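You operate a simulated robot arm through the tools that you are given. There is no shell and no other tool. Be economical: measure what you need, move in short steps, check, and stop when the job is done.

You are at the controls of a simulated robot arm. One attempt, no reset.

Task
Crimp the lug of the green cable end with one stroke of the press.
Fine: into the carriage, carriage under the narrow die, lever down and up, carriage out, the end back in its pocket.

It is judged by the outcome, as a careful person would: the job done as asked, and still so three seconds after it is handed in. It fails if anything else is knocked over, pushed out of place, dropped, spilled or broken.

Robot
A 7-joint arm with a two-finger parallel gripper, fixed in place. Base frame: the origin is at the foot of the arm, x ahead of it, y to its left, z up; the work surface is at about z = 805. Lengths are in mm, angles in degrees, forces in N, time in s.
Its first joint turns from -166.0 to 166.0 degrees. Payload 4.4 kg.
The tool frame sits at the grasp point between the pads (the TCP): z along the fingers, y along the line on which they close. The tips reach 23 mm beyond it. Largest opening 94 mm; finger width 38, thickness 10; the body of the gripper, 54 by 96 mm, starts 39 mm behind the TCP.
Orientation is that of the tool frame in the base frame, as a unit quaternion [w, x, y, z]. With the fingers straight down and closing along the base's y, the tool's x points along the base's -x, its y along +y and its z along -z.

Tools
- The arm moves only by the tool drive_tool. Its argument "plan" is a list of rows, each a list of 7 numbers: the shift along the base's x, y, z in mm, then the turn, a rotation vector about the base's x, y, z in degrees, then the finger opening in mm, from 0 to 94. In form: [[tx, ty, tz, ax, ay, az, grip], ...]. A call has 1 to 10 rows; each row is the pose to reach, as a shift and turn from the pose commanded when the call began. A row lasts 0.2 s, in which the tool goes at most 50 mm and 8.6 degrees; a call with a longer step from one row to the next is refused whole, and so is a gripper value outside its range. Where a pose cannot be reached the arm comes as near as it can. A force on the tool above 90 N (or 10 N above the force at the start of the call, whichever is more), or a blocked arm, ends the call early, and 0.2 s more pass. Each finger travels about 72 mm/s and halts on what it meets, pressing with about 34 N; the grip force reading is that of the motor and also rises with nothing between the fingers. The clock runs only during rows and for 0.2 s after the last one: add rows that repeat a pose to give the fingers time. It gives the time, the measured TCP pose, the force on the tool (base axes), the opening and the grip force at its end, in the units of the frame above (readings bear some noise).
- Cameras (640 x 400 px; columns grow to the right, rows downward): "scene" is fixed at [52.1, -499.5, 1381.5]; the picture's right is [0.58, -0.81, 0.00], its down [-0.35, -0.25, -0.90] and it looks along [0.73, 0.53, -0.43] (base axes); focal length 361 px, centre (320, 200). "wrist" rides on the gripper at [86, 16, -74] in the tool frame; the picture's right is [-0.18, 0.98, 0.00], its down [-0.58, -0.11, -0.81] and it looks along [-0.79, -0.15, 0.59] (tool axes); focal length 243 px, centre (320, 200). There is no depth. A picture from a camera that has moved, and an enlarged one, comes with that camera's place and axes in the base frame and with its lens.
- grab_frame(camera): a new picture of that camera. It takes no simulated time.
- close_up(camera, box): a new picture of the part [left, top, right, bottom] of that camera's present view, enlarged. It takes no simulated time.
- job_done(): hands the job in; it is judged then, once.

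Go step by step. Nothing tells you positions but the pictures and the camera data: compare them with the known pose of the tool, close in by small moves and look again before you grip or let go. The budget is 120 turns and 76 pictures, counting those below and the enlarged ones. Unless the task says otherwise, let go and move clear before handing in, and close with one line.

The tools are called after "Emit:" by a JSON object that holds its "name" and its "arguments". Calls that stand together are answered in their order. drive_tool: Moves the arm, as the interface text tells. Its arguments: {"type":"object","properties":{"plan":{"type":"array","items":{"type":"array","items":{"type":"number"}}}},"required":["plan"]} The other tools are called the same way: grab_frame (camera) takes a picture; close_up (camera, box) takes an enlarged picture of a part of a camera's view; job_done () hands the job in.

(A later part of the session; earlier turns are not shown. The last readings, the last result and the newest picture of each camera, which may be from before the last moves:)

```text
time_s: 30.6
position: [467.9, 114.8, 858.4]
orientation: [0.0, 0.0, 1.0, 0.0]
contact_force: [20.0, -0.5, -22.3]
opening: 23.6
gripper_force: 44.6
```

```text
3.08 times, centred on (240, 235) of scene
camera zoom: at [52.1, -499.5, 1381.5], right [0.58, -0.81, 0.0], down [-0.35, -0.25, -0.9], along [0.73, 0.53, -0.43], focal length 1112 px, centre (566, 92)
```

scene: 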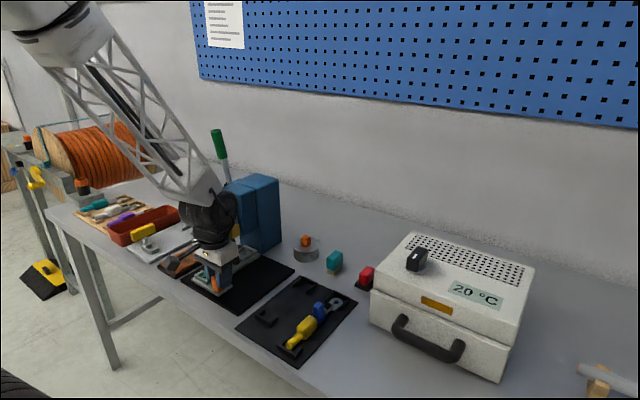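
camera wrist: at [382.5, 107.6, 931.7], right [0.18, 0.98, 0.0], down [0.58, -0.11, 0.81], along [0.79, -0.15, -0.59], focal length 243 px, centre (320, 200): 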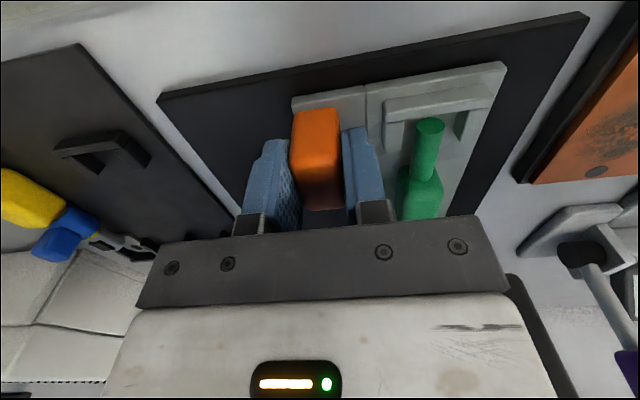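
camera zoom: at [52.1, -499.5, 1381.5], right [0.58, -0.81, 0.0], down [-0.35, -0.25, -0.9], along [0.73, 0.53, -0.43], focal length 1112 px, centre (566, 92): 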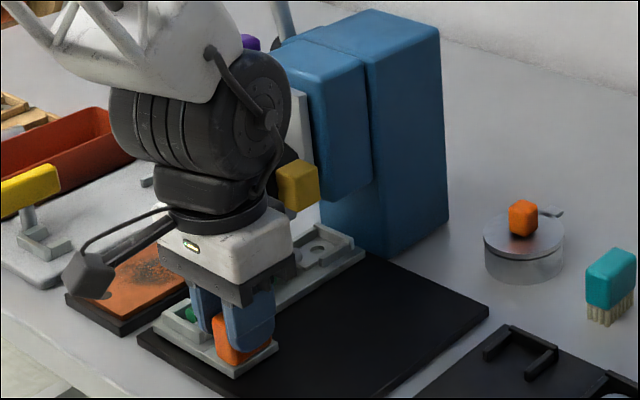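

I release the knob and back away to inspect the die alignment from the front.

Emit:
{"name": "drive_tool", "arguments": {"plan": [[0.5, 0, 0.5, 0, 0, 0, 20], [0.5, 0, 0.5, 0, 0, 0, 34], [0.5, 0, 0.5, 0, 0, 0, 46], [0.5, 0, 0.5, 0, 0, 0, 46], [0, 0, 30, 0, 0, 0, 46], [-20, 0, 60, 0, 0, 0, 46], [-60, 20, 60, 0, 0, 0, 46], [-100, 50, 60, 0, 0, 0, 46]]}}

Emit:
{"name": "drive_tool", "arguments": {"plan": [[0, 10, 10, 0, -8, 0, 70], [0, 20, 20, 0, -16, 0, 94], [0, 20, 20, 0, -24, 0, 94], [0, 20, 20, 0, -32, 0, 94], [0, 20, 20, 0, -36, 0, 94]]}}

Emit:
{"name": "grab_frame", "arguments": {"camera": "wrist"}}

```text
time_s: 32.4
position: [366.7, 166.6, 919.4]
orientation: [0.0, 0.0, 1.0, 0.0]
contact_force: [-0.6, 0.3, 0.5]
opening: 46.1
gripper_force: 0.1
```

```text
time_s: 33.6
position: [367.0, 183.8, 937.7]
orientation: [0.31, 0.0, 0.951, 0.0]
contact_force: [0.4, 0.8, 0.2]
opening: 93.9
gripper_force: 0.0
```

```text
30 pictures are left
camera wrist: at [252.9, 199.1, 946.9], right [0.15, 0.98, 0.11], down [0.0, -0.11, 0.99], along [0.99, -0.15, -0.01], focal length 243 px, centre (320, 200)
```

wrist: 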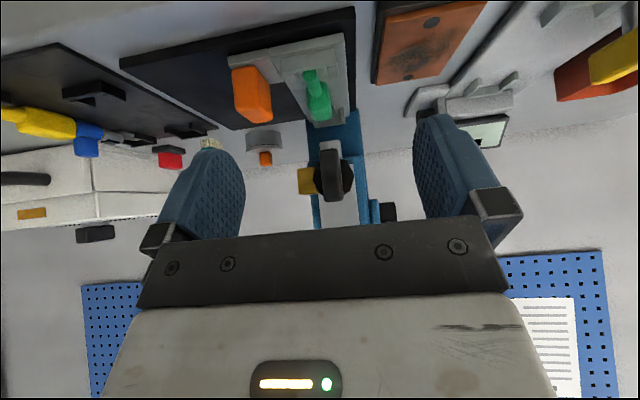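

Emit:
{"name": "close_up", "arguments": {"camera": "wrist", "box": [270, 60, 390, 230]}}

```text
2.35 times, centred on (330, 145) of wrist
camera zoom: at [252.9, 199.1, 946.9], right [0.15, 0.98, 0.11], down [0.0, -0.11, 0.99], along [0.99, -0.15, -0.01], focal length 571 px, centre (296, 329)
```

zoom: 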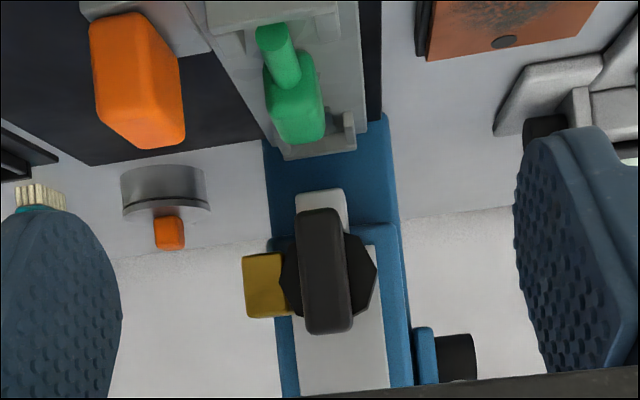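

I zoom in tightly with the scene camera on the dies to compare their widths along x and y.

Emit:
{"name": "close_up", "arguments": {"camera": "scene", "box": [200, 205, 256, 250]}}

Emit:
{"name": "close_up", "arguments": {"camera": "wrist", "box": [290, 110, 370, 200]}}

```text
8.89 times, centred on (228, 228) of scene
camera zoom: at [52.1, -499.5, 1381.5], right [0.58, -0.81, 0.0], down [-0.35, -0.25, -0.9], along [0.73, 0.53, -0.43], focal length 3211 px, centre (1138, -44)
```

zoom: 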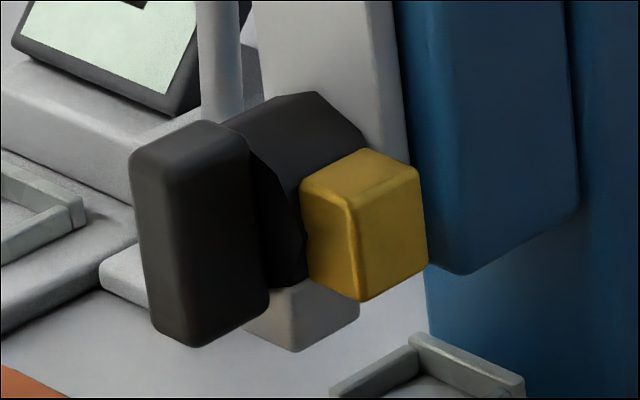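

```text
4.44 times, centred on (330, 155) of wrist
camera zoom: at [252.9, 199.1, 946.9], right [0.15, 0.98, 0.11], down [0.0, -0.11, 0.99], along [0.99, -0.15, -0.01], focal length 1078 px, centre (276, 400)
```

zoom: 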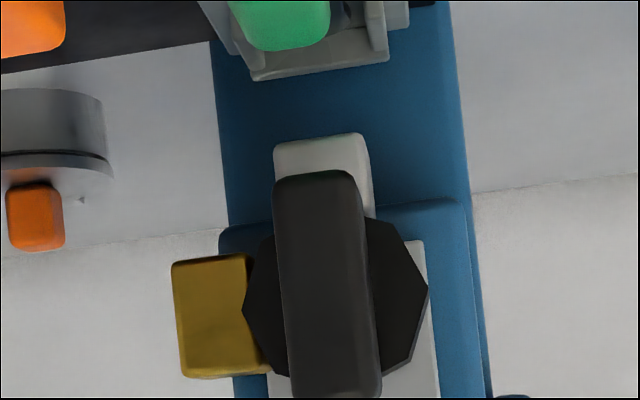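

The dies are the same depth in x, but the white die (bottom, active) is about 26 mm wide against about 32 mm for gold, so the narrow one is already in place. Die centre is y≈173 and the cradle is ≈170.5, so I'll re-grip the knob and nudge the carriage a little further, feeling for a stop.

Emit:
{"name": "drive_tool", "arguments": {"plan": [[0, 0, 0, 0, 8, 0, 94], [0, 0, 0, 0, 16, 0, 70], [0, 0, 0, 0, 24, 0, 46], [0, -10, 0, 0, 32, 0, 46], [0, -20, 0, 0, 36, 0, 46], [40, -48, 0, 0, 36, 0, 46], [80, -68, -10, 0, 36, 0, 46], [101, -69, -20, 0, 36, 0, 46], [101, -69, -20, 0, 36, 0, 46]]}}

Emit:
{"name": "grab_frame", "arguments": {"camera": "wrist"}}

```text
time_s: 35.6
position: [467.7, 115.9, 918.2]
orientation: [0.0, 0.0, 1.0, 0.0]
contact_force: [-0.8, -1.4, -0.8]
opening: 46.0
gripper_force: 0.1
```

```text
26 pictures are left
camera wrist: at [380.8, 131.4, 991.7], right [0.18, 0.98, 0.0], down [0.58, -0.11, 0.81], along [0.79, -0.15, -0.59], focal length 243 px, centre (320, 200)
```

wrist: 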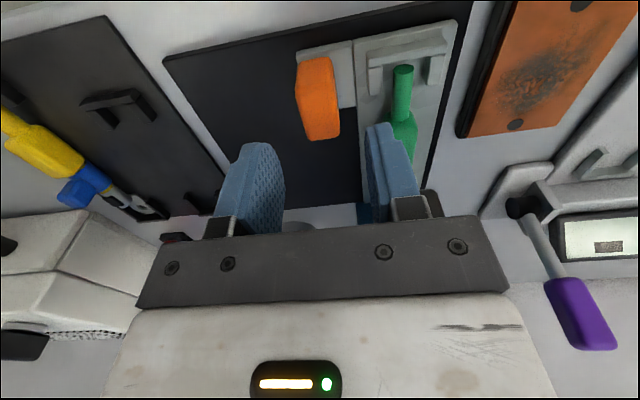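

Emit:
{"name": "drive_tool", "arguments": {"plan": [[0, -1, -30, 0, 0, 0, 46], [0, -1, -60, 0, 0, 0, 46], [0, -1, -60, 0, 0, 0, 46], [0, -1, -60, 0, 0, 0, 25], [0, -1, -60, 0, 0, 0, 10], [0, -1, -60, 0, 0, 0, 10]]}}

Emit:
{"name": "drive_tool", "arguments": {"plan": [[0, 1.5, 0, 0, 0, 0, 10], [0, 3, 0, 0, 0, 0, 10], [0, 3, 0, 0, 0, 0, 10]]}}

```text
time_s: 37.0
position: [468.4, 115.5, 858.1]
orientation: [-0.001, 0.0, 1.0, 0.0]
contact_force: [4.7, 0.2, -9.2]
opening: 23.8
gripper_force: 45.2
```

```text
time_s: 37.8
position: [468.2, 117.1, 859.5]
orientation: [0.0, 0.001, 1.0, 0.0]
contact_force: [21.9, -40.0, -18.1]
opening: 23.9
gripper_force: 44.9
```

A hard stop is felt at y≈117, so the carriage is home under the die. I release and back off, then go to the green lever.

Emit:
{"name": "drive_tool", "arguments": {"plan": [[0, -1.5, 0, 0, 0, 0, 10], [0, -1.5, 0, 0, 0, 0, 24], [0, -1.5, 0, 0, 0, 0, 40], [0, -1.5, 0, 0, 0, 0, 46], [0, -1.5, 0, 0, 0, 0, 46], [0, -1.5, 30, 0, 0, 0, 46], [-20, 0, 60, 0, 0, 0, 46], [-60, 20, 90, 0, 0, 0, 46], [-100, 50, 120, 0, 0, 0, 46]]}}

Emit:
{"name": "drive_tool", "arguments": {"plan": [[0, 20, 40, 0, 0, 0, 60], [0, 40, 80, 0, 0, 0, 60], [0, 60, 120, 0, 0, 0, 60], [0, 75, 165, 0, 0, 0, 60], [10, 75, 200, 0, 0, 0, 60], [10, 75, 200, 0, 0, 0, 60]]}}

Emit:
{"name": "grab_frame", "arguments": {"camera": "wrist"}}

Emit:
{"name": "close_up", "arguments": {"camera": "scene", "box": [180, 110, 300, 200]}}

```text
refused: row 8 steps farther than a row can; nothing moved
```

```text
time_s: 39.2
position: [477.9, 191.9, 1059.3]
orientation: [0.0, 0.0, 1.0, 0.001]
contact_force: [0.4, -0.2, -0.6]
opening: 60.1
gripper_force: 0.0
```

```text
25 pictures are left
camera wrist: at [391.3, 207.1, 1133.6], right [0.18, 0.98, 0.0], down [0.58, -0.11, 0.81], along [0.79, -0.15, -0.59], focal length 243 px, centre (320, 200)
```

wrist: 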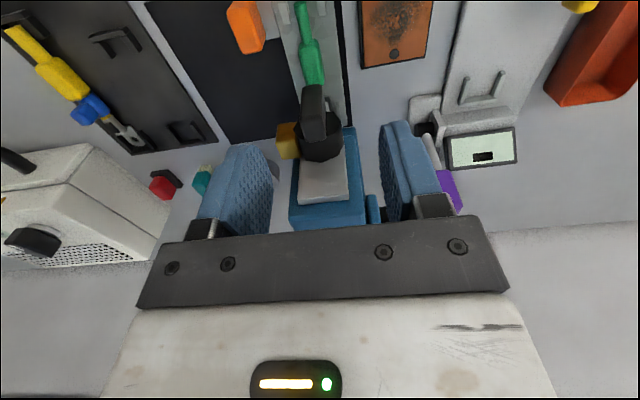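

```text
4.44 times, centred on (240, 155) of scene
camera zoom: at [52.1, -499.5, 1381.5], right [0.58, -0.81, 0.0], down [-0.35, -0.25, -0.9], along [0.73, 0.53, -0.43], focal length 1606 px, centre (676, 400)
```

zoom: 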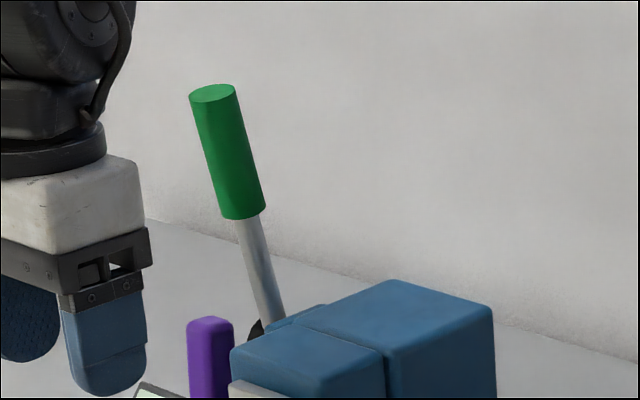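

My first call was refused, so the fingers opened while already rising; I must check that the carriage and cable weren't disturbed.

Emit:
{"name": "close_up", "arguments": {"camera": "scene", "box": [170, 200, 290, 300]}}

Emit:
{"name": "close_up", "arguments": {"camera": "wrist", "box": [220, 0, 380, 170]}}

```text
4.00 times, centred on (230, 250) of scene
camera zoom: at [52.1, -499.5, 1381.5], right [0.58, -0.81, 0.0], down [-0.35, -0.25, -0.9], along [0.73, 0.53, -0.43], focal length 1445 px, centre (680, 0)
```

zoom: 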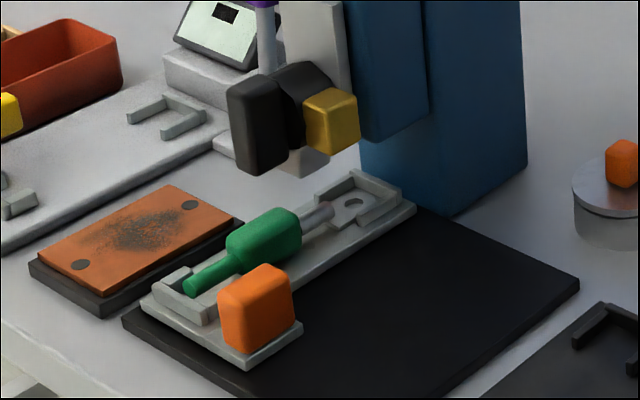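

```text
2.35 times, centred on (300, 85) of wrist
camera zoom: at [391.3, 207.1, 1133.6], right [0.18, 0.98, 0.0], down [0.58, -0.11, 0.81], along [0.79, -0.15, -0.59], focal length 571 px, centre (367, 471)
```

zoom: 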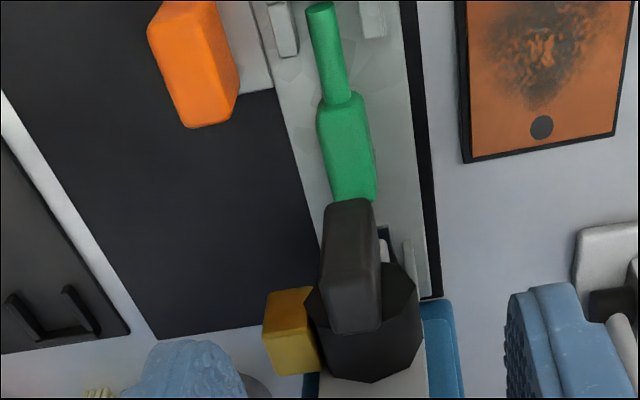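

Everything is in place. Now I view the lever with the wrist camera to locate its handle.

Emit:
{"name": "drive_tool", "arguments": {"plan": [[-20, 20, 30, 0, -8, 0, 60], [-50, 40, 60, 0, -16, 0, 60], [-80, 60, 90, 0, -24, 0, 60], [-100, 70, 110, 0, -32, 0, 60], [-110, 75, 120, 0, -40, 0, 60], [-110, 75, 120, 0, -44, 0, 60]]}}

Emit:
{"name": "grab_frame", "arguments": {"camera": "wrist"}}

```text
time_s: 40.6
position: [368.0, 268.9, 1178.0]
orientation: [0.376, -0.001, 0.927, 0.001]
contact_force: [-0.5, 0.0, 0.3]
opening: 60.1
gripper_force: 0.1
```

```text
21 pictures are left
camera wrist: at [254.1, 283.1, 1171.2], right [0.13, 0.98, 0.13], down [-0.14, -0.11, 0.98], along [0.98, -0.15, 0.13], focal length 243 px, centre (320, 200)
```

wrist: 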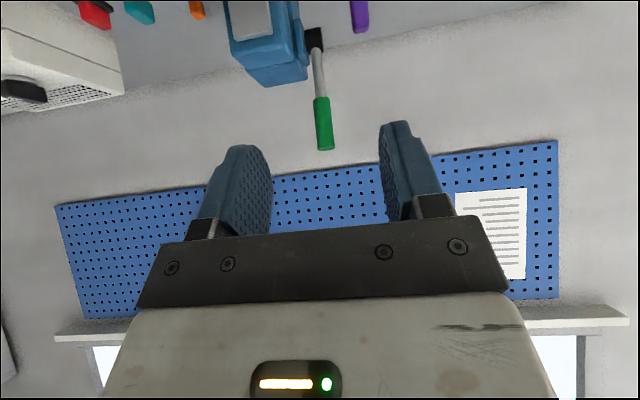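

The handle runs from about (640, 243, 1068) to (627, 243, 1145), with the pivot near (651, 244, 975). I move above the handle with the tool tilted along the lever.

Emit:
{"name": "drive_tool", "arguments": {"plan": [[20, -5, 30, 0, 6, 0, 60], [50, -10, 50, 0, 12, 0, 60], [90, -15, 50, 0, 18, 0, 60], [130, -20, 50, 0, 24, 0, 60], [170, -25.5, 50, 0, 30, 0, 60], [205, -25.5, 45, 0, 35.4, 0, 60], [230, -25.5, 40, 0, 35.4, 0, 60], [248, -25.5, 35, 0, 35.4, 0, 60], [248, -25.5, 30, 0, 35.4, 0, 60]]}}

Emit:
{"name": "close_up", "arguments": {"camera": "scene", "box": [170, 80, 290, 190]}}

Emit:
{"name": "grab_frame", "arguments": {"camera": "wrist"}}

```text
time_s: 42.6
position: [616.6, 243.1, 1208.2]
orientation: [0.076, 0.0, 0.997, 0.0]
contact_force: [0.5, 0.6, 0.2]
opening: 59.9
gripper_force: 0.1
```

```text
3.64 times, centred on (230, 135) of scene
camera zoom: at [52.1, -499.5, 1381.5], right [0.58, -0.81, 0.0], down [-0.35, -0.25, -0.9], along [0.73, 0.53, -0.43], focal length 1314 px, centre (647, 436)
```

zoom: 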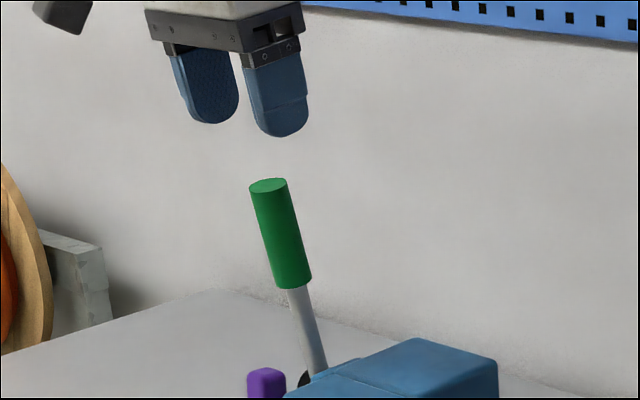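

```text
19 pictures are left
camera wrist: at [520.3, 257.2, 1268.4], right [0.18, 0.98, 0.03], down [0.45, -0.11, 0.88], along [0.87, -0.15, -0.47], focal length 243 px, centre (320, 200)
```

wrist: 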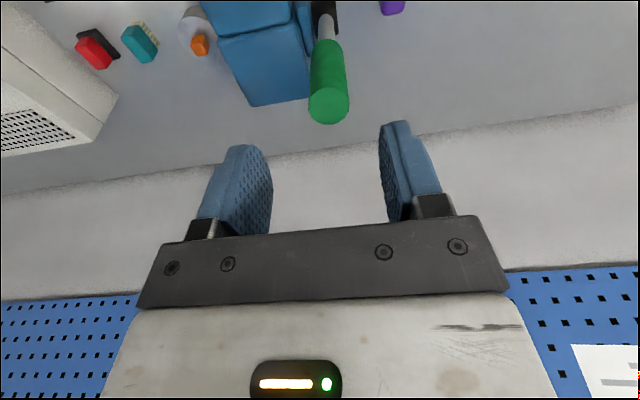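

Aligned. I descend along the lever axis and close on the handle.

Emit:
{"name": "drive_tool", "arguments": {"plan": [[5, 2, -35, 0, 0, 0, 60], [9, 2, -60, 0, 0, 0, 60], [12, 2, -83, 0, 0, 0, 60], [12, 2, -83, 0, 0, 0, 60]]}}

Emit:
{"name": "grab_frame", "arguments": {"camera": "wrist"}}

Emit:
{"name": "close_up", "arguments": {"camera": "scene", "box": [170, 80, 290, 190]}}

```text
time_s: 43.6
position: [629.2, 242.6, 1125.3]
orientation: [0.074, -0.001, 0.997, 0.0]
contact_force: [0.3, 1.0, 0.2]
opening: 60.2
gripper_force: 0.0
```

```text
18 pictures are left
camera wrist: at [533.1, 257.6, 1185.3], right [0.18, 0.98, 0.03], down [0.45, -0.11, 0.88], along [0.87, -0.15, -0.47], focal length 243 px, centre (320, 200)
```

wrist: 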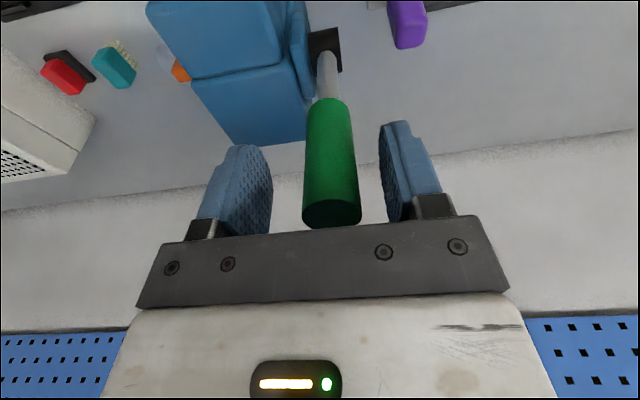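

```text
3.64 times, centred on (230, 135) of scene
camera zoom: at [52.1, -499.5, 1381.5], right [0.58, -0.81, 0.0], down [-0.35, -0.25, -0.9], along [0.73, 0.53, -0.43], focal length 1314 px, centre (647, 436)
```

zoom: 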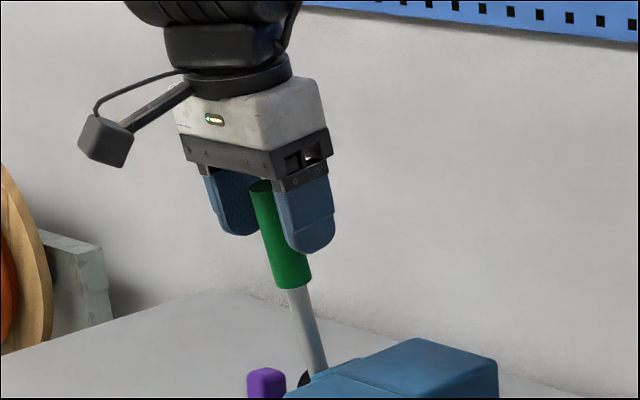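

Emit:
{"name": "drive_tool", "arguments": {"plan": [[0, 2, 0, 0, 0, 0, 45], [0, 2, 0, 0, 0, 0, 30], [0, 2, 0, 0, 0, 0, 12], [0, 2, 0, 0, 0, 0, 12]]}}

```text
time_s: 44.6
position: [630.9, 245.3, 1126.1]
orientation: [0.076, -0.001, 0.997, 0.0]
contact_force: [1.5, 38.5, -3.9]
opening: 28.8
gripper_force: 18.8
```

The +y finger touches harder, so the handle lies a bit further left. I shift +2 mm.

Emit:
{"name": "drive_tool", "arguments": {"plan": [[0, 1.5, 0, 0, 0, 0, 12], [0, 2.5, 0, 0, 0, 0, 12], [0, 2.5, 0, 0, 0, 0, 12]]}}

```text
time_s: 45.4
position: [629.8, 246.8, 1125.0]
orientation: [0.075, 0.0, 0.997, 0.0]
contact_force: [-2.1, -11.7, 3.2]
opening: 26.7
gripper_force: 45.0
```

Gripped firmly. I start swinging the lever forward along the arc, checking forces.

Emit:
{"name": "drive_tool", "arguments": {"plan": [[-15.6, -0.5, -3, 0, -6, 0, 12], [-30.8, -0.5, -7.6, 0, -12, 0, 12], [-30.8, -0.5, -7.6, 0, -12, 0, 12]]}}

```text
time_s: 46.2
position: [596.9, 248.0, 1115.6]
orientation: [0.178, 0.0, 0.984, 0.0]
contact_force: [5.8, -34.4, -24.5]
opening: 26.7
gripper_force: 45.0
```

Emit:
{"name": "drive_tool", "arguments": {"plan": [[-14.3, -1.2, -8, 0, -6, 0, 12], [-27.9, -1.2, -16, 0, -12, 0, 12], [-40.6, -1.2, -25.5, 0, -18, 0, 12], [-40.6, -1.2, -25.5, 0, -18, 0, 12]]}}

Emit:
{"name": "close_up", "arguments": {"camera": "scene", "box": [140, 90, 300, 260]}}

```text
time_s: 47.2
position: [558.1, 246.5, 1092.1]
orientation: [0.332, -0.001, 0.943, 0.001]
contact_force: [32.8, 22.7, -45.7]
opening: 26.8
gripper_force: 45.1
```

```text
2.35 times, centred on (220, 175) of scene
camera zoom: at [52.1, -499.5, 1381.5], right [0.58, -0.81, 0.0], down [-0.35, -0.25, -0.9], along [0.73, 0.53, -0.43], focal length 850 px, centre (555, 259)
```

zoom: 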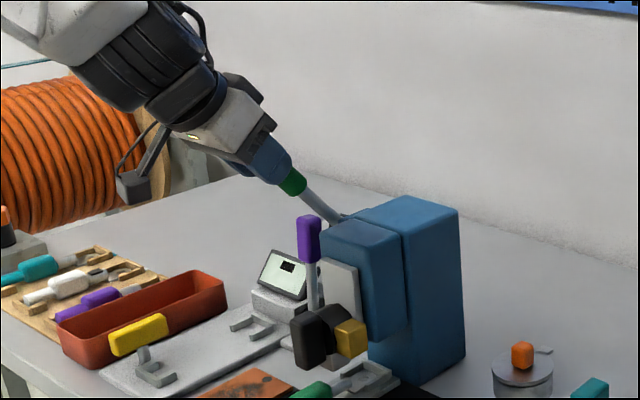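

Lever is moving with the arc; I correct the radius slightly and continue.

Emit:
{"name": "drive_tool", "arguments": {"plan": [[-9.5, 0.5, -13.3, 0, -6, 0, 12], [-20, 0.5, -25.2, 0, -12, 0, 12], [-29.1, 0.5, -38.3, 0, -18, 0, 12], [-29.1, 0.5, -38.3, 0, -18, 0, 12]]}}

Emit:
{"name": "close_up", "arguments": {"camera": "scene", "box": [140, 110, 300, 270]}}

```text
time_s: 48.2
position: [527.1, 247.3, 1054.5]
orientation: [0.473, -0.001, 0.881, 0.0]
contact_force: [31.8, -3.8, -21.9]
opening: 26.1
gripper_force: 45.0
```

```text
2.50 times, centred on (220, 190) of scene
camera zoom: at [52.1, -499.5, 1381.5], right [0.58, -0.81, 0.0], down [-0.35, -0.25, -0.9], along [0.73, 0.53, -0.43], focal length 903 px, centre (570, 225)
```

zoom: 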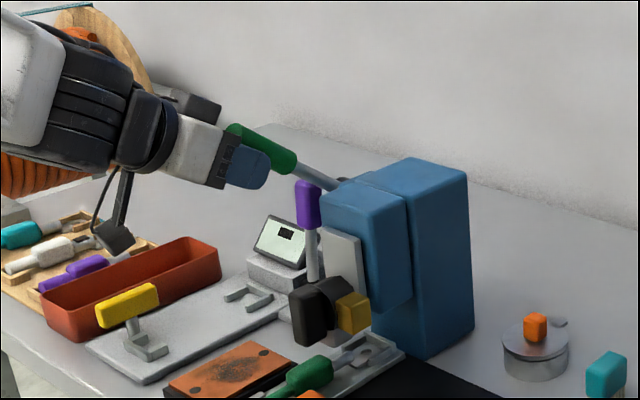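

The lever moved to about 48° and the die came down about 11 mm, but the handle is slipping off the top edge of the fingers. I'll let go, retreat, and re-grip from above so the palm pushes it down positively.

Emit:
{"name": "drive_tool", "arguments": {"plan": [[0, 0, -2, 0, 0, 0, 30], [0, 0, -2, 0, 0, 0, 50], [0, 0, -2, 0, 0, 0, 60], [-20, 0, 4, 0, 0, 0, 60], [-55, 0, 25, 0, 0, 0, 60], [-90, 0, 45, 0, 4, 0, 60], [-90, 0, 85, 0, 12, 0, 60], [-90, 0, 125, 0, 20, 0, 60]]}}

Emit:
{"name": "close_up", "arguments": {"camera": "scene", "box": [140, 90, 300, 260]}}

```text
time_s: 50.0
position: [438.9, 246.2, 1178.8]
orientation: [0.313, -0.001, 0.95, -0.001]
contact_force: [0.8, 0.6, 0.2]
opening: 60.1
gripper_force: 0.1
```

```text
2.35 times, centred on (220, 175) of scene
camera zoom: at [52.1, -499.5, 1381.5], right [0.58, -0.81, 0.0], down [-0.35, -0.25, -0.9], along [0.73, 0.53, -0.43], focal length 850 px, centre (555, 259)
```

zoom: 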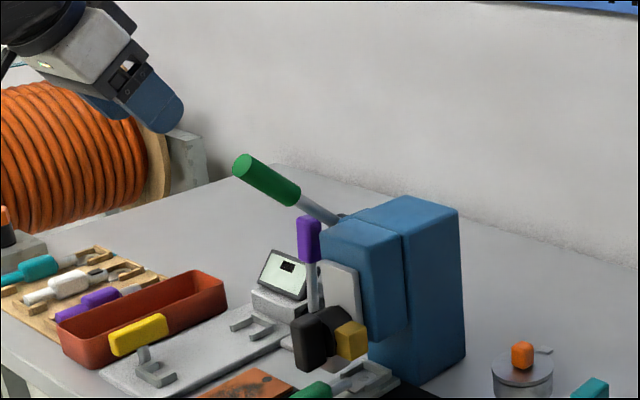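

The lever holds its place at ~46°. I go vertical above the handle's middle, straddle it and grip.

Emit:
{"name": "drive_tool", "arguments": {"plan": [[10, 0, 10, 0, 8, 0, 60], [35, 0, 10, 0, 16, 0, 60], [65, 0, 5, 0, 24, 0, 60], [90, 0, -5, 0, 32, 0, 60], [110, 0.5, -20, 0, 36.5, 0, 60], [114, 0.5, -35, 0, 36.5, 0, 60], [114, 0.5, -35, 0, 36.5, 0, 60]]}}

Emit:
{"name": "close_up", "arguments": {"camera": "scene", "box": [160, 90, 280, 200]}}

Emit:
{"name": "grab_frame", "arguments": {"camera": "wrist"}}

```text
time_s: 51.6
position: [552.8, 247.4, 1142.1]
orientation: [0.001, 0.001, 1.0, 0.0]
contact_force: [0.2, 0.5, 0.1]
opening: 59.9
gripper_force: 0.1
```

```text
3.64 times, centred on (220, 145) of scene
camera zoom: at [52.1, -499.5, 1381.5], right [0.58, -0.81, 0.0], down [-0.35, -0.25, -0.9], along [0.73, 0.53, -0.43], focal length 1314 px, centre (684, 400)
```

zoom: 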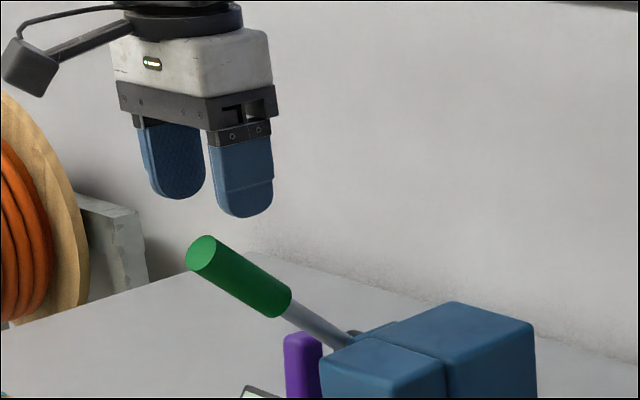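

```text
12 pictures are left
camera wrist: at [466.4, 262.9, 1216.9], right [0.18, 0.98, 0.0], down [0.58, -0.11, 0.81], along [0.79, -0.15, -0.59], focal length 243 px, centre (320, 200)
```

wrist: 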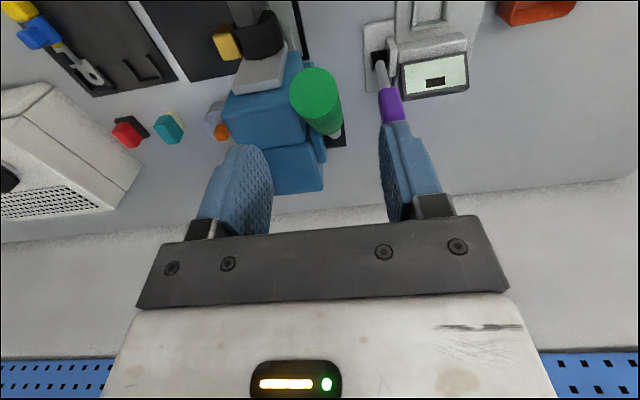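

Aligned (handle y≈247). I descend to straddle it and close.

Emit:
{"name": "drive_tool", "arguments": {"plan": [[0, 0, -35, 0, 0, 0, 60], [0, 0, -60, 0, 0, 0, 60], [0, 0, -72, 0, 0, 0, 60], [0, 0, -72, 0, 0, 0, 45], [0, 0, -72, 0, 0, 0, 28], [0, 0, -72, 0, 0, 0, 12], [0, 0, -72, 0, 0, 0, 12]]}}

```text
time_s: 53.2
position: [550.8, 246.7, 1071.0]
orientation: [0.0, 0.0, 1.0, 0.0]
contact_force: [-0.3, -32.1, 0.8]
opening: 26.8
gripper_force: 44.9
```

Emit:
{"name": "drive_tool", "arguments": {"plan": [[-3.5, -1, -4, 0, 0, 0, 12], [-6.8, -1, -8, 0, 0, 0, 12], [-9.7, -1, -12, 0, 0, 0, 12], [-12.5, -1, -16.1, 0, 0, 0, 12], [-15.3, -1, -20.2, 0, 0, 0, 12], [-17.8, -1, -24.4, 0, 0, 0, 12], [-17.8, -1, -24.4, 0, 0, 0, 12]]}}

Emit:
{"name": "close_up", "arguments": {"camera": "scene", "box": [150, 110, 290, 260]}}

```text
time_s: 54.8
position: [533.3, 247.4, 1047.2]
orientation: [0.0, 0.0, 1.0, 0.0]
contact_force: [14.0, 3.7, 6.0]
opening: 26.8
gripper_force: 44.7
```

```text
2.67 times, centred on (220, 185) of scene
camera zoom: at [52.1, -499.5, 1381.5], right [0.58, -0.81, 0.0], down [-0.35, -0.25, -0.9], along [0.73, 0.53, -0.43], focal length 963 px, centre (587, 240)
```

zoom: 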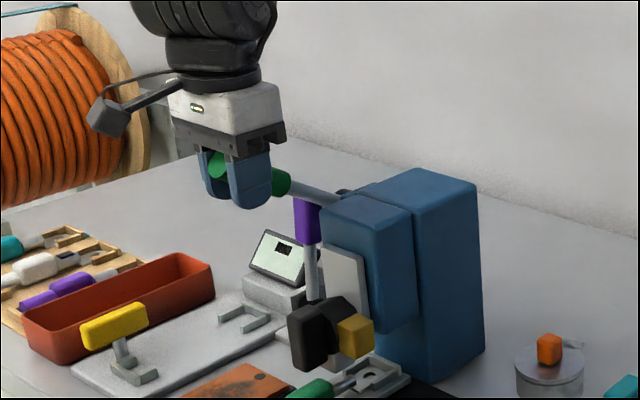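

Lever follows well. I continue the stroke.

Emit:
{"name": "drive_tool", "arguments": {"plan": [[-2.4, 0, -4.3, 0, 0, 0, 12], [-4.6, 0, -8.7, 0, 0, 0, 12], [-6.7, 0, -13.1, 0, 0, 0, 12], [-8.6, 0, -17.6, 0, 0, 0, 12], [-10.4, 0, -22.2, 0, 0, 0, 12], [-12, 0, -26.9, 0, 0, 0, 12], [-13.4, 0, -31.6, 0, 0, 0, 12], [-14.7, 0, -36.4, 0, 0, 0, 12], [-14.7, 0, -36.4, 0, 0, 0, 12]]}}

```text
time_s: 56.8
position: [520.8, 246.7, 1012.8]
orientation: [0.001, 0.0, 1.0, 0.0]
contact_force: [-23.0, 15.6, 52.2]
opening: 27.0
gripper_force: 44.7
```

Resistance is building (crimping). I press further along the arc.

Emit:
{"name": "drive_tool", "arguments": {"plan": [[-2.5, 0, -4.8, 0, 0, 0, 12], [-3.6, 0, -9.6, 0, 0, 0, 12], [-4.3, 0, -14.5, 0, 0, 0, 12], [-4.9, 0, -19.4, 0, 0, 0, 12], [-5.2, 0, -24.3, 0, 0, 0, 12], [-5.2, 0, -24.3, 0, 0, 0, 12]]}}

Emit:
{"name": "close_up", "arguments": {"camera": "scene", "box": [150, 140, 300, 290]}}

```text
time_s: 57.5
position: [520.1, 247.0, 1005.9]
orientation: [0.007, 0.0, 1.0, 0.002]
contact_force: [-7.4, -12.0, 28.2]
opening: 27.1
gripper_force: 45.1
stopped in row 3: the force on the tool passed its limit (the readings are from after the stop); the commanded pose is now the measured one
```

```text
2.67 times, centred on (225, 215) of scene
camera zoom: at [52.1, -499.5, 1381.5], right [0.58, -0.81, 0.0], down [-0.35, -0.25, -0.9], along [0.73, 0.53, -0.43], focal length 963 px, centre (573, 160)
```

zoom: 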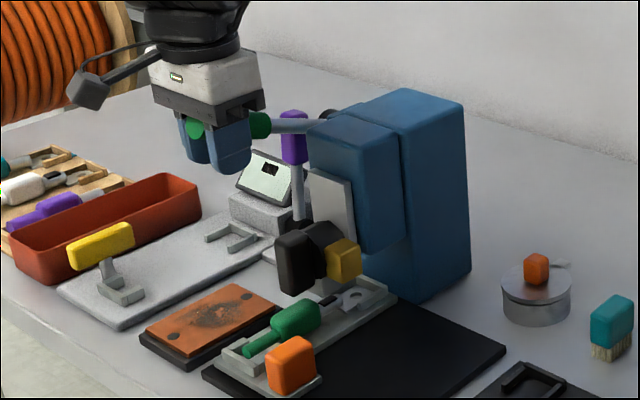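

The handle has risen against the palm, so pushing is now positive. I press on in finer steps.

Emit:
{"name": "drive_tool", "arguments": {"plan": [[-0.6, 0, -2.5, 0, 0, 0, 12], [-1.2, 0, -5, 0, 0, 0, 12], [-1.7, 0, -7.5, 0, 0, 0, 12], [-2.1, 0, -10, 0, 0, 0, 12], [-2.5, 0, -12.5, 0, 0, 0, 12], [-2.8, 0, -15, 0, 0, 0, 12], [-3.1, 0, -17.5, 0, 0, 0, 12]]}}

```text
time_s: 58.2
position: [519.5, 246.7, 1007.0]
orientation: [0.01, 0.0, 1.0, 0.003]
contact_force: [-14.8, -18.4, 27.6]
opening: 26.7
gripper_force: 45.0
stopped in row 3: the force on the tool passed its limit (the readings are from after the stop); the commanded pose is now the measured one
```

The lever stops firmly here. I check whether the die is on the lug.

Emit:
{"name": "close_up", "arguments": {"camera": "scene", "box": [205, 215, 265, 265]}}

```text
8.00 times, centred on (235, 240) of scene
camera zoom: at [52.1, -499.5, 1381.5], right [0.58, -0.81, 0.0], down [-0.35, -0.25, -0.9], along [0.73, 0.53, -0.43], focal length 2890 px, centre (1000, -120)
```

zoom: 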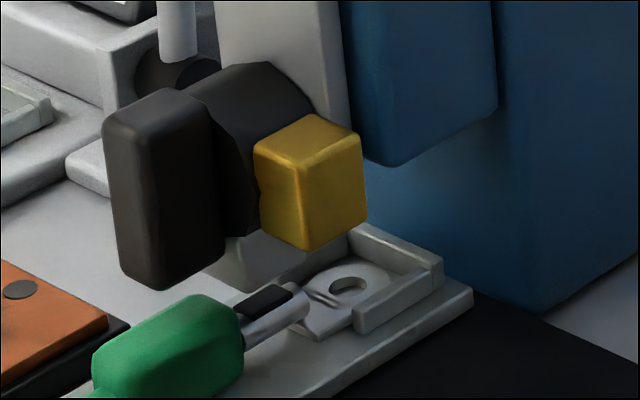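

A dark crimp mark is now on the green end's barrel, so the stroke is complete. I regrip with the handle lower in the fingers, then raise the lever along its arc.

Emit:
{"name": "drive_tool", "arguments": {"plan": [[0, 0, 0, 0, 0, 0, 36], [0, 0, 0, 0, 0, 0, 44], [0, 0, 8, 0, 0, 0, 44], [0, 0, 15, 0, 0, 0, 44], [0, 0, 15, 0, 0, 0, 28], [0, 0, 15, 0, 0, 0, 12], [0, 0, 15, 0, 0, 0, 12]]}}

```text
time_s: 59.8
position: [518.5, 247.1, 1018.9]
orientation: [0.008, 0.001, 1.0, 0.003]
contact_force: [2.1, -18.8, -4.1]
opening: 27.1
gripper_force: 45.1
```

Emit:
{"name": "drive_tool", "arguments": {"plan": [[1.9, -0.5, 4.7, 0, 0, 0, 12], [3.9, -0.5, 9.4, 0, 0, 0, 12], [8.3, -0.5, 18.6, 0, 0, 0, 12], [13.4, -0.5, 27.4, 0, 0, 0, 12], [19.1, -0.5, 35.9, 0, 0, 0, 12], [25.4, -0.5, 43.9, 0, 0, 0, 12], [32.3, -0.5, 51.5, 0, 0, 0, 12], [39.6, -0.5, 58.5, 0, 0, 0, 12], [39.6, -0.5, 58.5, 0, 0, 0, 12]]}}

```text
time_s: 61.8
position: [558.8, 246.0, 1077.4]
orientation: [0.009, 0.0, 1.0, 0.004]
contact_force: [6.4, -14.6, -23.4]
opening: 26.8
gripper_force: 44.9
```

Emit:
{"name": "drive_tool", "arguments": {"plan": [[5.7, 0, 4, 0, 0, 0, 12], [11.8, 0, 8.6, 0, 0, 0, 12], [18, 0, 13, 0, 0, 0, 12], [24.7, 0, 17, 0, 0, 0, 12], [31.5, 0, 20.5, 0, 0, 0, 12], [38.3, 0, 23.9, 0, 0, 0, 12], [45.5, 0, 26.8, 0, 0, 0, 12], [52.6, 0, 29.4, 0, 0, 0, 12], [52.6, 0, 29.4, 0, 0, 0, 12]]}}

Emit:
{"name": "close_up", "arguments": {"camera": "scene", "box": [150, 90, 310, 250]}}

```text
time_s: 63.8
position: [610.6, 246.9, 1108.1]
orientation: [0.008, 0.0, 1.0, 0.003]
contact_force: [-5.8, -7.3, -20.2]
opening: 27.1
gripper_force: 44.6
```

```text
2.50 times, centred on (230, 170) of scene
camera zoom: at [52.1, -499.5, 1381.5], right [0.58, -0.81, 0.0], down [-0.35, -0.25, -0.9], along [0.73, 0.53, -0.43], focal length 903 px, centre (545, 275)
```

zoom: 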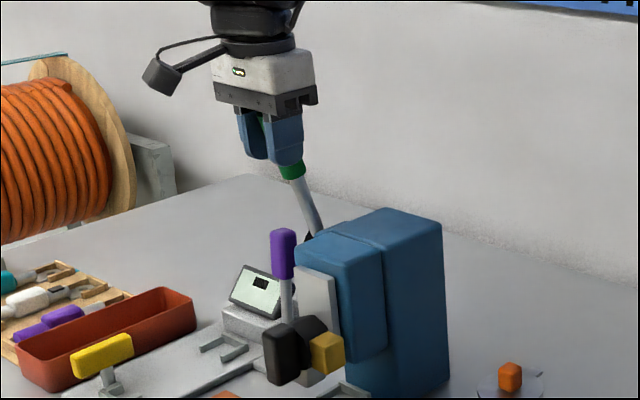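

Emit:
{"name": "drive_tool", "arguments": {"plan": [[7.5, 0, 1.5, 0, 0, 0, 12], [14.7, 0, 3, 0, 0, 0, 12], [20, 0, 4, 0, 0, 0, 12], [24.8, 0, 4.7, 0, 0, 0, 12], [26, 0, 4.9, 0, 0, 0, 12], [26, 0, 4.9, 0, 0, 0, 12]]}}

```text
time_s: 65.2
position: [636.6, 246.7, 1112.4]
orientation: [0.01, -0.001, 1.0, 0.004]
contact_force: [-40.2, 0.5, -0.3]
opening: 26.9
gripper_force: 45.0
```

The upper stop is felt; the lever is fully up. I release and rise clear.

Emit:
{"name": "drive_tool", "arguments": {"plan": [[-1.5, 0, 0, 0, 0, 0, 30], [-1.5, 0, 0, 0, 0, 0, 45], [-1.5, 0, 0, 0, 0, 0, 60], [-1.5, 0, 0, 0, 0, 0, 60], [-4, 0, 30, 0, 0, 0, 60], [-10, 0, 70, 0, 0, 0, 60], [-30, 0, 100, 0, 0, 0, 60], [-75, 0, 100, 0, 0, 0, 60]]}}

Emit:
{"name": "drive_tool", "arguments": {"plan": [[-40, -15, -20, 0, 0, 0, 60], [-75, -40, -50, 0, 0, 0, 55], [-90, -70, -90, 0, 0, 0, 50], [-94, -100, -130, 0, 0, 0, 46], [-94, -130, -170, 0, 0, 0, 46], [-94, -130, -210, 0, 0, 0, 46], [-94, -130, -250, 0, 0, 0, 46], [-94, -130, -270, 0, 0, 0, 46], [-94, -130, -270, 0, 0, 0, 46]]}}

Emit:
{"name": "close_up", "arguments": {"camera": "scene", "box": [140, 110, 320, 290]}}

```text
time_s: 67.0
position: [562.2, 247.5, 1211.5]
orientation: [0.009, 0.0, 1.0, 0.004]
contact_force: [-0.2, -0.2, -0.1]
opening: 60.1
gripper_force: 0.1
```

```text
refused: row 2 steps farther than a row can; nothing moved
```

```text
2.22 times, centred on (230, 200) of scene
camera zoom: at [52.1, -499.5, 1381.5], right [0.58, -0.81, 0.0], down [-0.35, -0.25, -0.9], along [0.73, 0.53, -0.43], focal length 803 px, centre (520, 200)
```

zoom: 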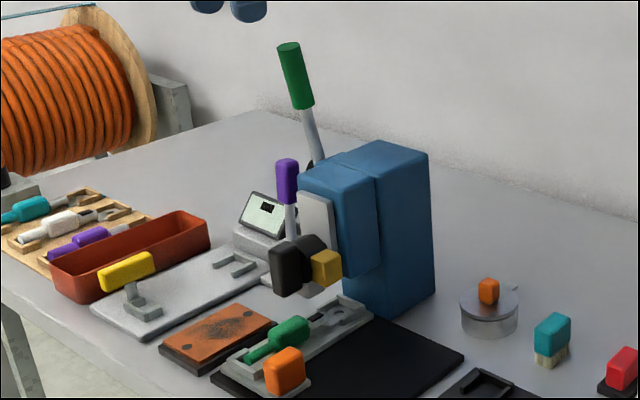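

Lever and die are up, with the crimp mark visible. I go back to the carriage knob with smaller steps, also removing a ~1° tilt.

Emit:
{"name": "drive_tool", "arguments": {"plan": [[-40, -10, -10, 0, 0, 0, 60], [-75, -30, -30, 0, 0, 0, 55], [-94, -55, -60, -0.46, 1.03, 0, 50], [-94, -85, -95, -0.46, 1.03, 0, 46], [-94, -110, -135, -0.46, 1.03, 0, 46], [-94, -130, -175, -0.46, 1.03, 0, 46], [-94, -132, -220, -0.46, 1.03, 0, 46], [-94, -132, -260, -0.46, 1.03, 0, 46], [-94, -132, -293, -0.46, 1.03, 0, 46], [-94, -132, -293, -0.46, 1.03, 0, 46]]}}

Emit:
{"name": "drive_tool", "arguments": {"plan": [[0, 0, -25, 0, 0, 0, 46], [0, 0, -50, 0, 0, 0, 46], [0, 0, -60, 0, 0, 0, 46], [0, 0, -60, 0, 0, 0, 46]]}}

Emit:
{"name": "grab_frame", "arguments": {"camera": "wrist"}}

```text
time_s: 69.2
position: [469.0, 114.0, 918.5]
orientation: [0.0, -0.001, 1.0, -0.001]
contact_force: [0.3, 1.0, 0.2]
opening: 46.0
gripper_force: 0.1
```

```text
time_s: 70.2
position: [468.0, 114.5, 861.3]
orientation: [0.0, 0.0, 1.0, -0.001]
contact_force: [-0.2, 0.3, -0.5]
opening: 46.1
gripper_force: 0.0
```

```text
6 pictures are left
camera wrist: at [381.8, 130.5, 934.6], right [0.18, 0.98, 0.0], down [0.58, -0.11, 0.81], along [0.79, -0.15, -0.59], focal length 243 px, centre (320, 200)
```

wrist: 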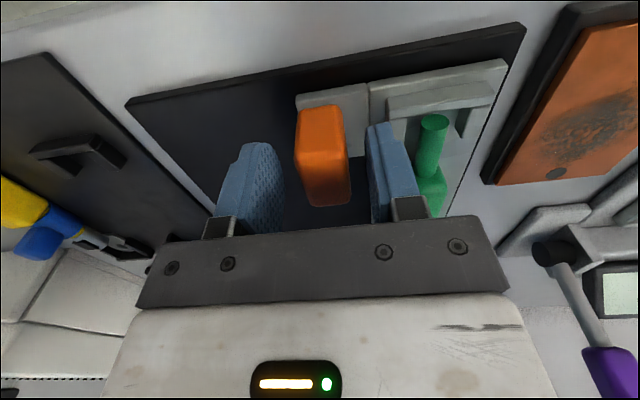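

Emit:
{"name": "drive_tool", "arguments": {"plan": [[0, 1, -2, 0, 0, 0, 46], [0, 1.5, -3, 0, 0, 0, 28], [0, 1.5, -3, 0, 0, 0, 10], [0, 1.5, -3, 0, 0, 0, 10], [0, 1.5, -3, 0, 0, 0, 10]]}}

Emit:
{"name": "drive_tool", "arguments": {"plan": [[0, -8, 0, 0, 0, 0, 10], [0, -20, 0, 0, 0, 0, 10], [0, -32, 0, 0, 0, 0, 10], [0, -44, 0, 0, 0, 0, 10], [0, -56, 0, 0, 0, 0, 10], [0, -68, 0, 0, 0, 0, 10], [0, -80, 0, 0, 0, 0, 10], [0, -90, 0, 0, 0, 0, 10], [0, -98, 0, 0, 0, 0, 10], [0, -98, 0, 0, 0, 0, 10]]}}

```text
time_s: 71.4
position: [468.5, 117.4, 857.8]
orientation: [0.0, 0.0, 1.0, -0.002]
contact_force: [0.4, 1.4, 4.3]
opening: 23.8
gripper_force: 44.8
```

```text
time_s: 73.6
position: [467.7, 17.6, 856.3]
orientation: [0.001, 0.0, 1.0, -0.001]
contact_force: [2.7, 0.2, 29.1]
opening: 23.9
gripper_force: 45.3
```

Emit:
{"name": "drive_tool", "arguments": {"plan": [[0, -8, 0.6, 0, 0, 0, 10], [0, -15, 0.6, 0, 0, 0, 10], [0, -20, 0.6, 0, 0, 0, 10], [0, -22.5, 0.6, 0, 0, 0, 10], [0, -22.5, 0.6, 0, 0, 0, 10]]}}

```text
time_s: 74.8
position: [469.2, -3.3, 856.9]
orientation: [0.0, 0.0, 1.0, -0.001]
contact_force: [28.0, 0.1, -8.8]
opening: 23.8
gripper_force: 44.8
```

Emit:
{"name": "drive_tool", "arguments": {"plan": [[0, -1.5, 0, 0, 0, 0, 10], [0, -2.2, 0, 0, 0, 0, 10], [0, -2.2, 0, 0, 0, 0, 10]]}}

```text
time_s: 75.6
position: [468.0, -6.2, 857.6]
orientation: [0.0, -0.001, 1.0, -0.001]
contact_force: [25.3, 0.3, -14.6]
opening: 24.0
gripper_force: 45.2
```

The carriage is back at its starting place. I release, rise, and go above the green body.

Emit:
{"name": "drive_tool", "arguments": {"plan": [[-0.5, 0, 0.3, 0, 0, 0, 24], [-0.5, 0, 0.3, 0, 0, 0, 38], [-0.5, 0, 0.3, 0, 0, 0, 48], [-0.5, 0, 0.3, 0, 0, 0, 48], [-0.5, 0, 30, 0, 0, 0, 48], [0, 0, 68, 0, 0, 0, 48], [25, 28, 68, 0, 0, 0, 48], [51, 56, 55, 0, 0, 0, 50], [51, 56, 45, 0, 0, 0, 50], [51, 56, 45, 0, 0, 0, 50]]}}

Emit:
{"name": "grab_frame", "arguments": {"camera": "wrist"}}

```text
time_s: 77.8
position: [519.4, 50.9, 900.2]
orientation: [0.0, 0.0, 1.0, -0.001]
contact_force: [0.2, 1.0, -0.3]
opening: 49.9
gripper_force: 0.0
```

```text
5 pictures are left
camera wrist: at [433.8, 66.0, 974.8], right [0.18, 0.98, 0.0], down [0.58, -0.11, 0.81], along [0.79, -0.15, -0.59], focal length 243 px, centre (320, 200)
```

wrist: 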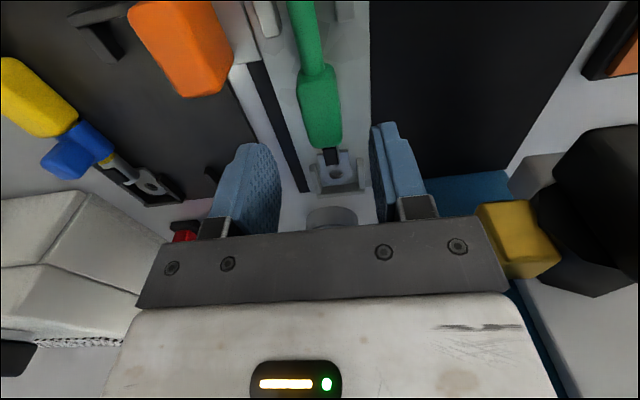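

The barrel carries the crimp mark and the body is centred. I descend to the release height and grip.

Emit:
{"name": "drive_tool", "arguments": {"plan": [[0, -0.5, -25, 0, 0, 0, 50], [0, -0.5, -42, 0, 0, 0, 50], [0, -0.5, -48, 0, 0, 0, 50], [0, -0.5, -48, 0, 0, 0, 36], [0, -0.5, -48, 0, 0, 0, 20], [0, -0.5, -48, 0, 0, 0, 15], [0, -0.5, -48, 0, 0, 0, 15]]}}

Emit:
{"name": "drive_tool", "arguments": {"plan": [[0, 0, 10, 0, 0, 0, 15], [0, 0, 25, 0, 0, 0, 15], [0, 0, 55, 0, 0, 0, 15], [0, -35, 55, 0, 0, 0, 15], [-1, -70, 55, 0, 0, 0, 15], [-2, -105, 55, 0, 0, 0, 15], [-2, -105, 25, 0, 0, 0, 15], [-2, -105, 12, 0, 0, 0, 15], [-2, -105, 12, 0, 0, 0, 15]]}}

Emit:
{"name": "grab_frame", "arguments": {"camera": "wrist"}}

```text
time_s: 79.4
position: [521.3, 48.4, 855.6]
orientation: [0.0, 0.001, 1.0, -0.001]
contact_force: [-0.1, 0.5, 0.7]
opening: 23.5
gripper_force: 34.4
```

```text
time_s: 81.4
position: [517.1, -57.3, 865.9]
orientation: [0.0, 0.0, 1.0, -0.001]
contact_force: [0.2, -0.2, -1.9]
opening: 23.6
gripper_force: 34.1
```

```text
4 pictures are left
camera wrist: at [431.4, -41.0, 940.3], right [0.18, 0.98, 0.0], down [0.58, -0.11, 0.81], along [0.79, -0.15, -0.59], focal length 243 px, centre (320, 200)
```

wrist: 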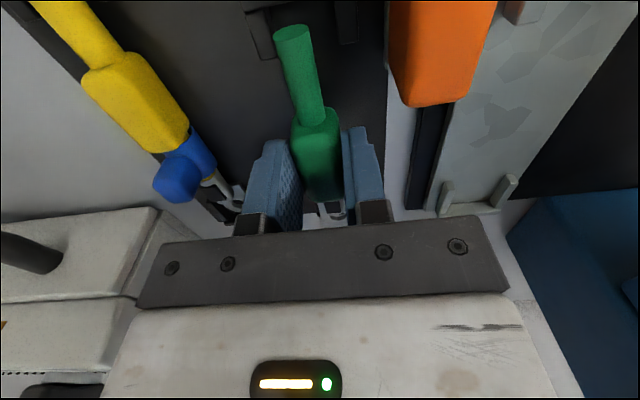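

The cable sits about 2–3 mm low in x and y relative to the pocket. I correct (+2.5, +1.8) and lower partway.

Emit:
{"name": "drive_tool", "arguments": {"plan": [[2.5, 1.8, 0, 0, 0, 0, 15], [2.5, 1.8, -8, 0, 0, 0, 15], [2.5, 1.8, -15, 0, 0, 0, 15], [2.5, 1.8, -15, 0, 0, 0, 15]]}}

Emit:
{"name": "close_up", "arguments": {"camera": "scene", "box": [230, 255, 340, 335]}}

```text
time_s: 82.4
position: [519.7, -54.3, 850.5]
orientation: [0.0, -0.001, 1.0, -0.001]
contact_force: [-0.1, -0.3, -2.4]
opening: 23.5
gripper_force: 33.5
```

```text
5.00 times, centred on (285, 295) of scene
camera zoom: at [52.1, -499.5, 1381.5], right [0.58, -0.81, 0.0], down [-0.35, -0.25, -0.9], along [0.73, 0.53, -0.43], focal length 1806 px, centre (495, -275)
```

zoom: 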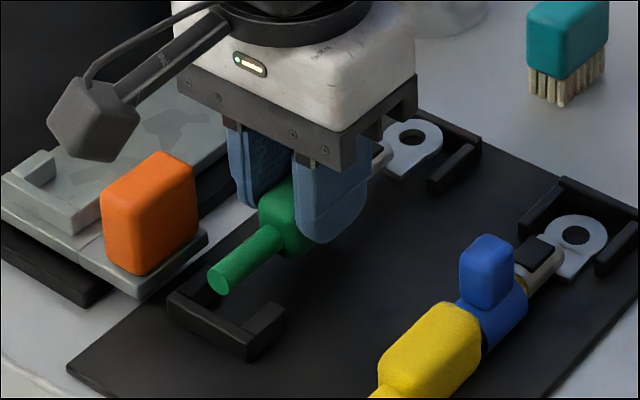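

The lug matches its original place relative to the pocket's right corner. I lower until contact.

Emit:
{"name": "drive_tool", "arguments": {"plan": [[0, 0, -4, 0, 0, 0, 15], [0, 0, -8, 0, 0, 0, 15], [0, 0, -8, 0, 0, 0, 15]]}}

```text
time_s: 83.2
position: [520.6, -53.3, 842.7]
orientation: [0.0, 0.0, 1.0, -0.001]
contact_force: [0.4, -0.4, -1.5]
opening: 23.6
gripper_force: 33.7
```

Emit:
{"name": "drive_tool", "arguments": {"plan": [[0, 0, -2, 0, 0, 0, 15], [0, 0, -4, 0, 0, 0, 15], [0, 0, -4, 0, 0, 0, 15]]}}

```text
time_s: 84.0
position: [520.3, -53.7, 839.6]
orientation: [0.001, 0.0, 1.0, -0.002]
contact_force: [-19.6, 10.4, 33.7]
opening: 23.4
gripper_force: 33.7
```

Contact, with some x force; I look to see if it is seated.

Emit:
{"name": "close_up", "arguments": {"camera": "scene", "box": [250, 255, 330, 325]}}

```text
5.71 times, centred on (290, 290) of scene
camera zoom: at [52.1, -499.5, 1381.5], right [0.58, -0.81, 0.0], down [-0.35, -0.25, -0.9], along [0.73, 0.53, -0.43], focal length 2064 px, centre (491, -314)
```

zoom: 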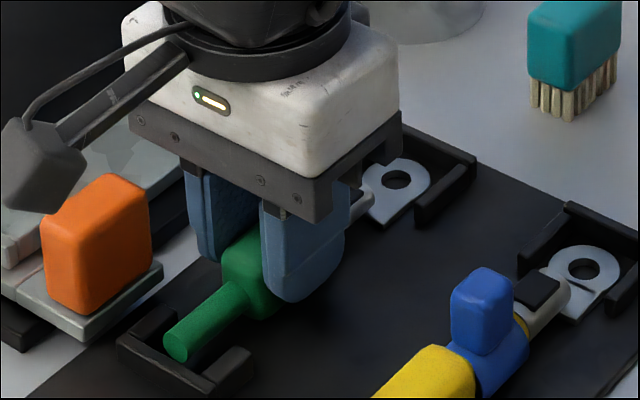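

It appears inside the pocket. I ease up slightly, shift 1.5 mm in -x, and set down again to see whether the side force vanishes.

Emit:
{"name": "drive_tool", "arguments": {"plan": [[0, 0, 4, 0, 0, 0, 15], [-1.5, 0, 4, 0, 0, 0, 15], [-1.5, 0, 1, 0, 0, 0, 15], [-1.5, 0, -0.5, 0, 0, 0, 15], [-1.5, 0, -0.5, 0, 0, 0, 15]]}}

```text
time_s: 85.2
position: [519.0, -53.2, 839.6]
orientation: [0.001, 0.0, 1.0, 0.0]
contact_force: [-23.2, 3.7, 37.2]
opening: 23.7
gripper_force: 33.6
```

The height (≈839.6) matches the seated height, so I relieve the load, open slowly and rise, then verify.

Emit:
{"name": "drive_tool", "arguments": {"plan": [[0, 0, 1.5, 0, 0, 0, 15], [0, 0, 2, 0, 0, 0, 22], [0, 0, 2, 0, 0, 0, 30], [0, 0, 2, 0, 0, 0, 42], [0, 0, 2, 0, 0, 0, 50], [0, 0, 2, 0, 0, 0, 50], [0, 0, 25, 0, 0, 0, 50], [0, 0, 60, 0, 0, 0, 50]]}}

Emit:
{"name": "drive_tool", "arguments": {"plan": [[-20, 0, 45, 0, 0, 0, 60], [-60, 0, 70, 0, 0, 0, 60], [-100, 0, 95, 0, 0, 0, 60], [-110, 0, 140, 0, 0, 0, 60], [-110, 0, 140, 0, 0, 0, 60]]}}

Emit:
{"name": "close_up", "arguments": {"camera": "scene", "box": [190, 210, 370, 340]}}

```text
time_s: 87.0
position: [519.2, -55.2, 899.1]
orientation: [0.0, 0.0, 1.0, 0.0]
contact_force: [0.3, 0.3, 0.4]
opening: 50.1
gripper_force: 0.0
```

```text
time_s: 88.2
position: [407.9, -54.9, 1039.8]
orientation: [0.0, 0.0, 1.0, -0.001]
contact_force: [0.0, 0.2, -0.6]
opening: 60.0
gripper_force: 0.1
```

```text
3.08 times, centred on (280, 275) of scene
camera zoom: at [52.1, -499.5, 1381.5], right [0.58, -0.81, 0.0], down [-0.35, -0.25, -0.9], along [0.73, 0.53, -0.43], focal length 1112 px, centre (443, -31)
```

zoom: 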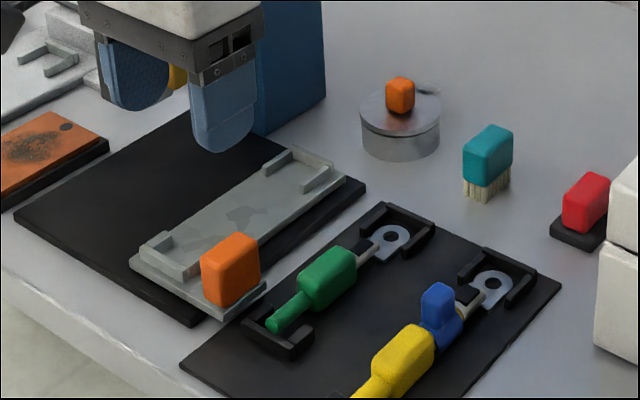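

The end lies in its pocket with the crimp mark, and the carriage and lever are back. One last look to confirm the seating.

Emit:
{"name": "close_up", "arguments": {"camera": "scene", "box": [255, 265, 325, 325]}}

```text
6.67 times, centred on (290, 295) of scene
camera zoom: at [52.1, -499.5, 1381.5], right [0.58, -0.81, 0.0], down [-0.35, -0.25, -0.9], along [0.73, 0.53, -0.43], focal length 2408 px, centre (520, -433)
```

zoom: 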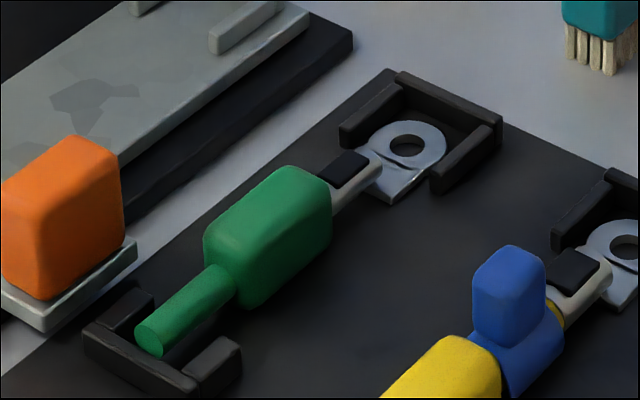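

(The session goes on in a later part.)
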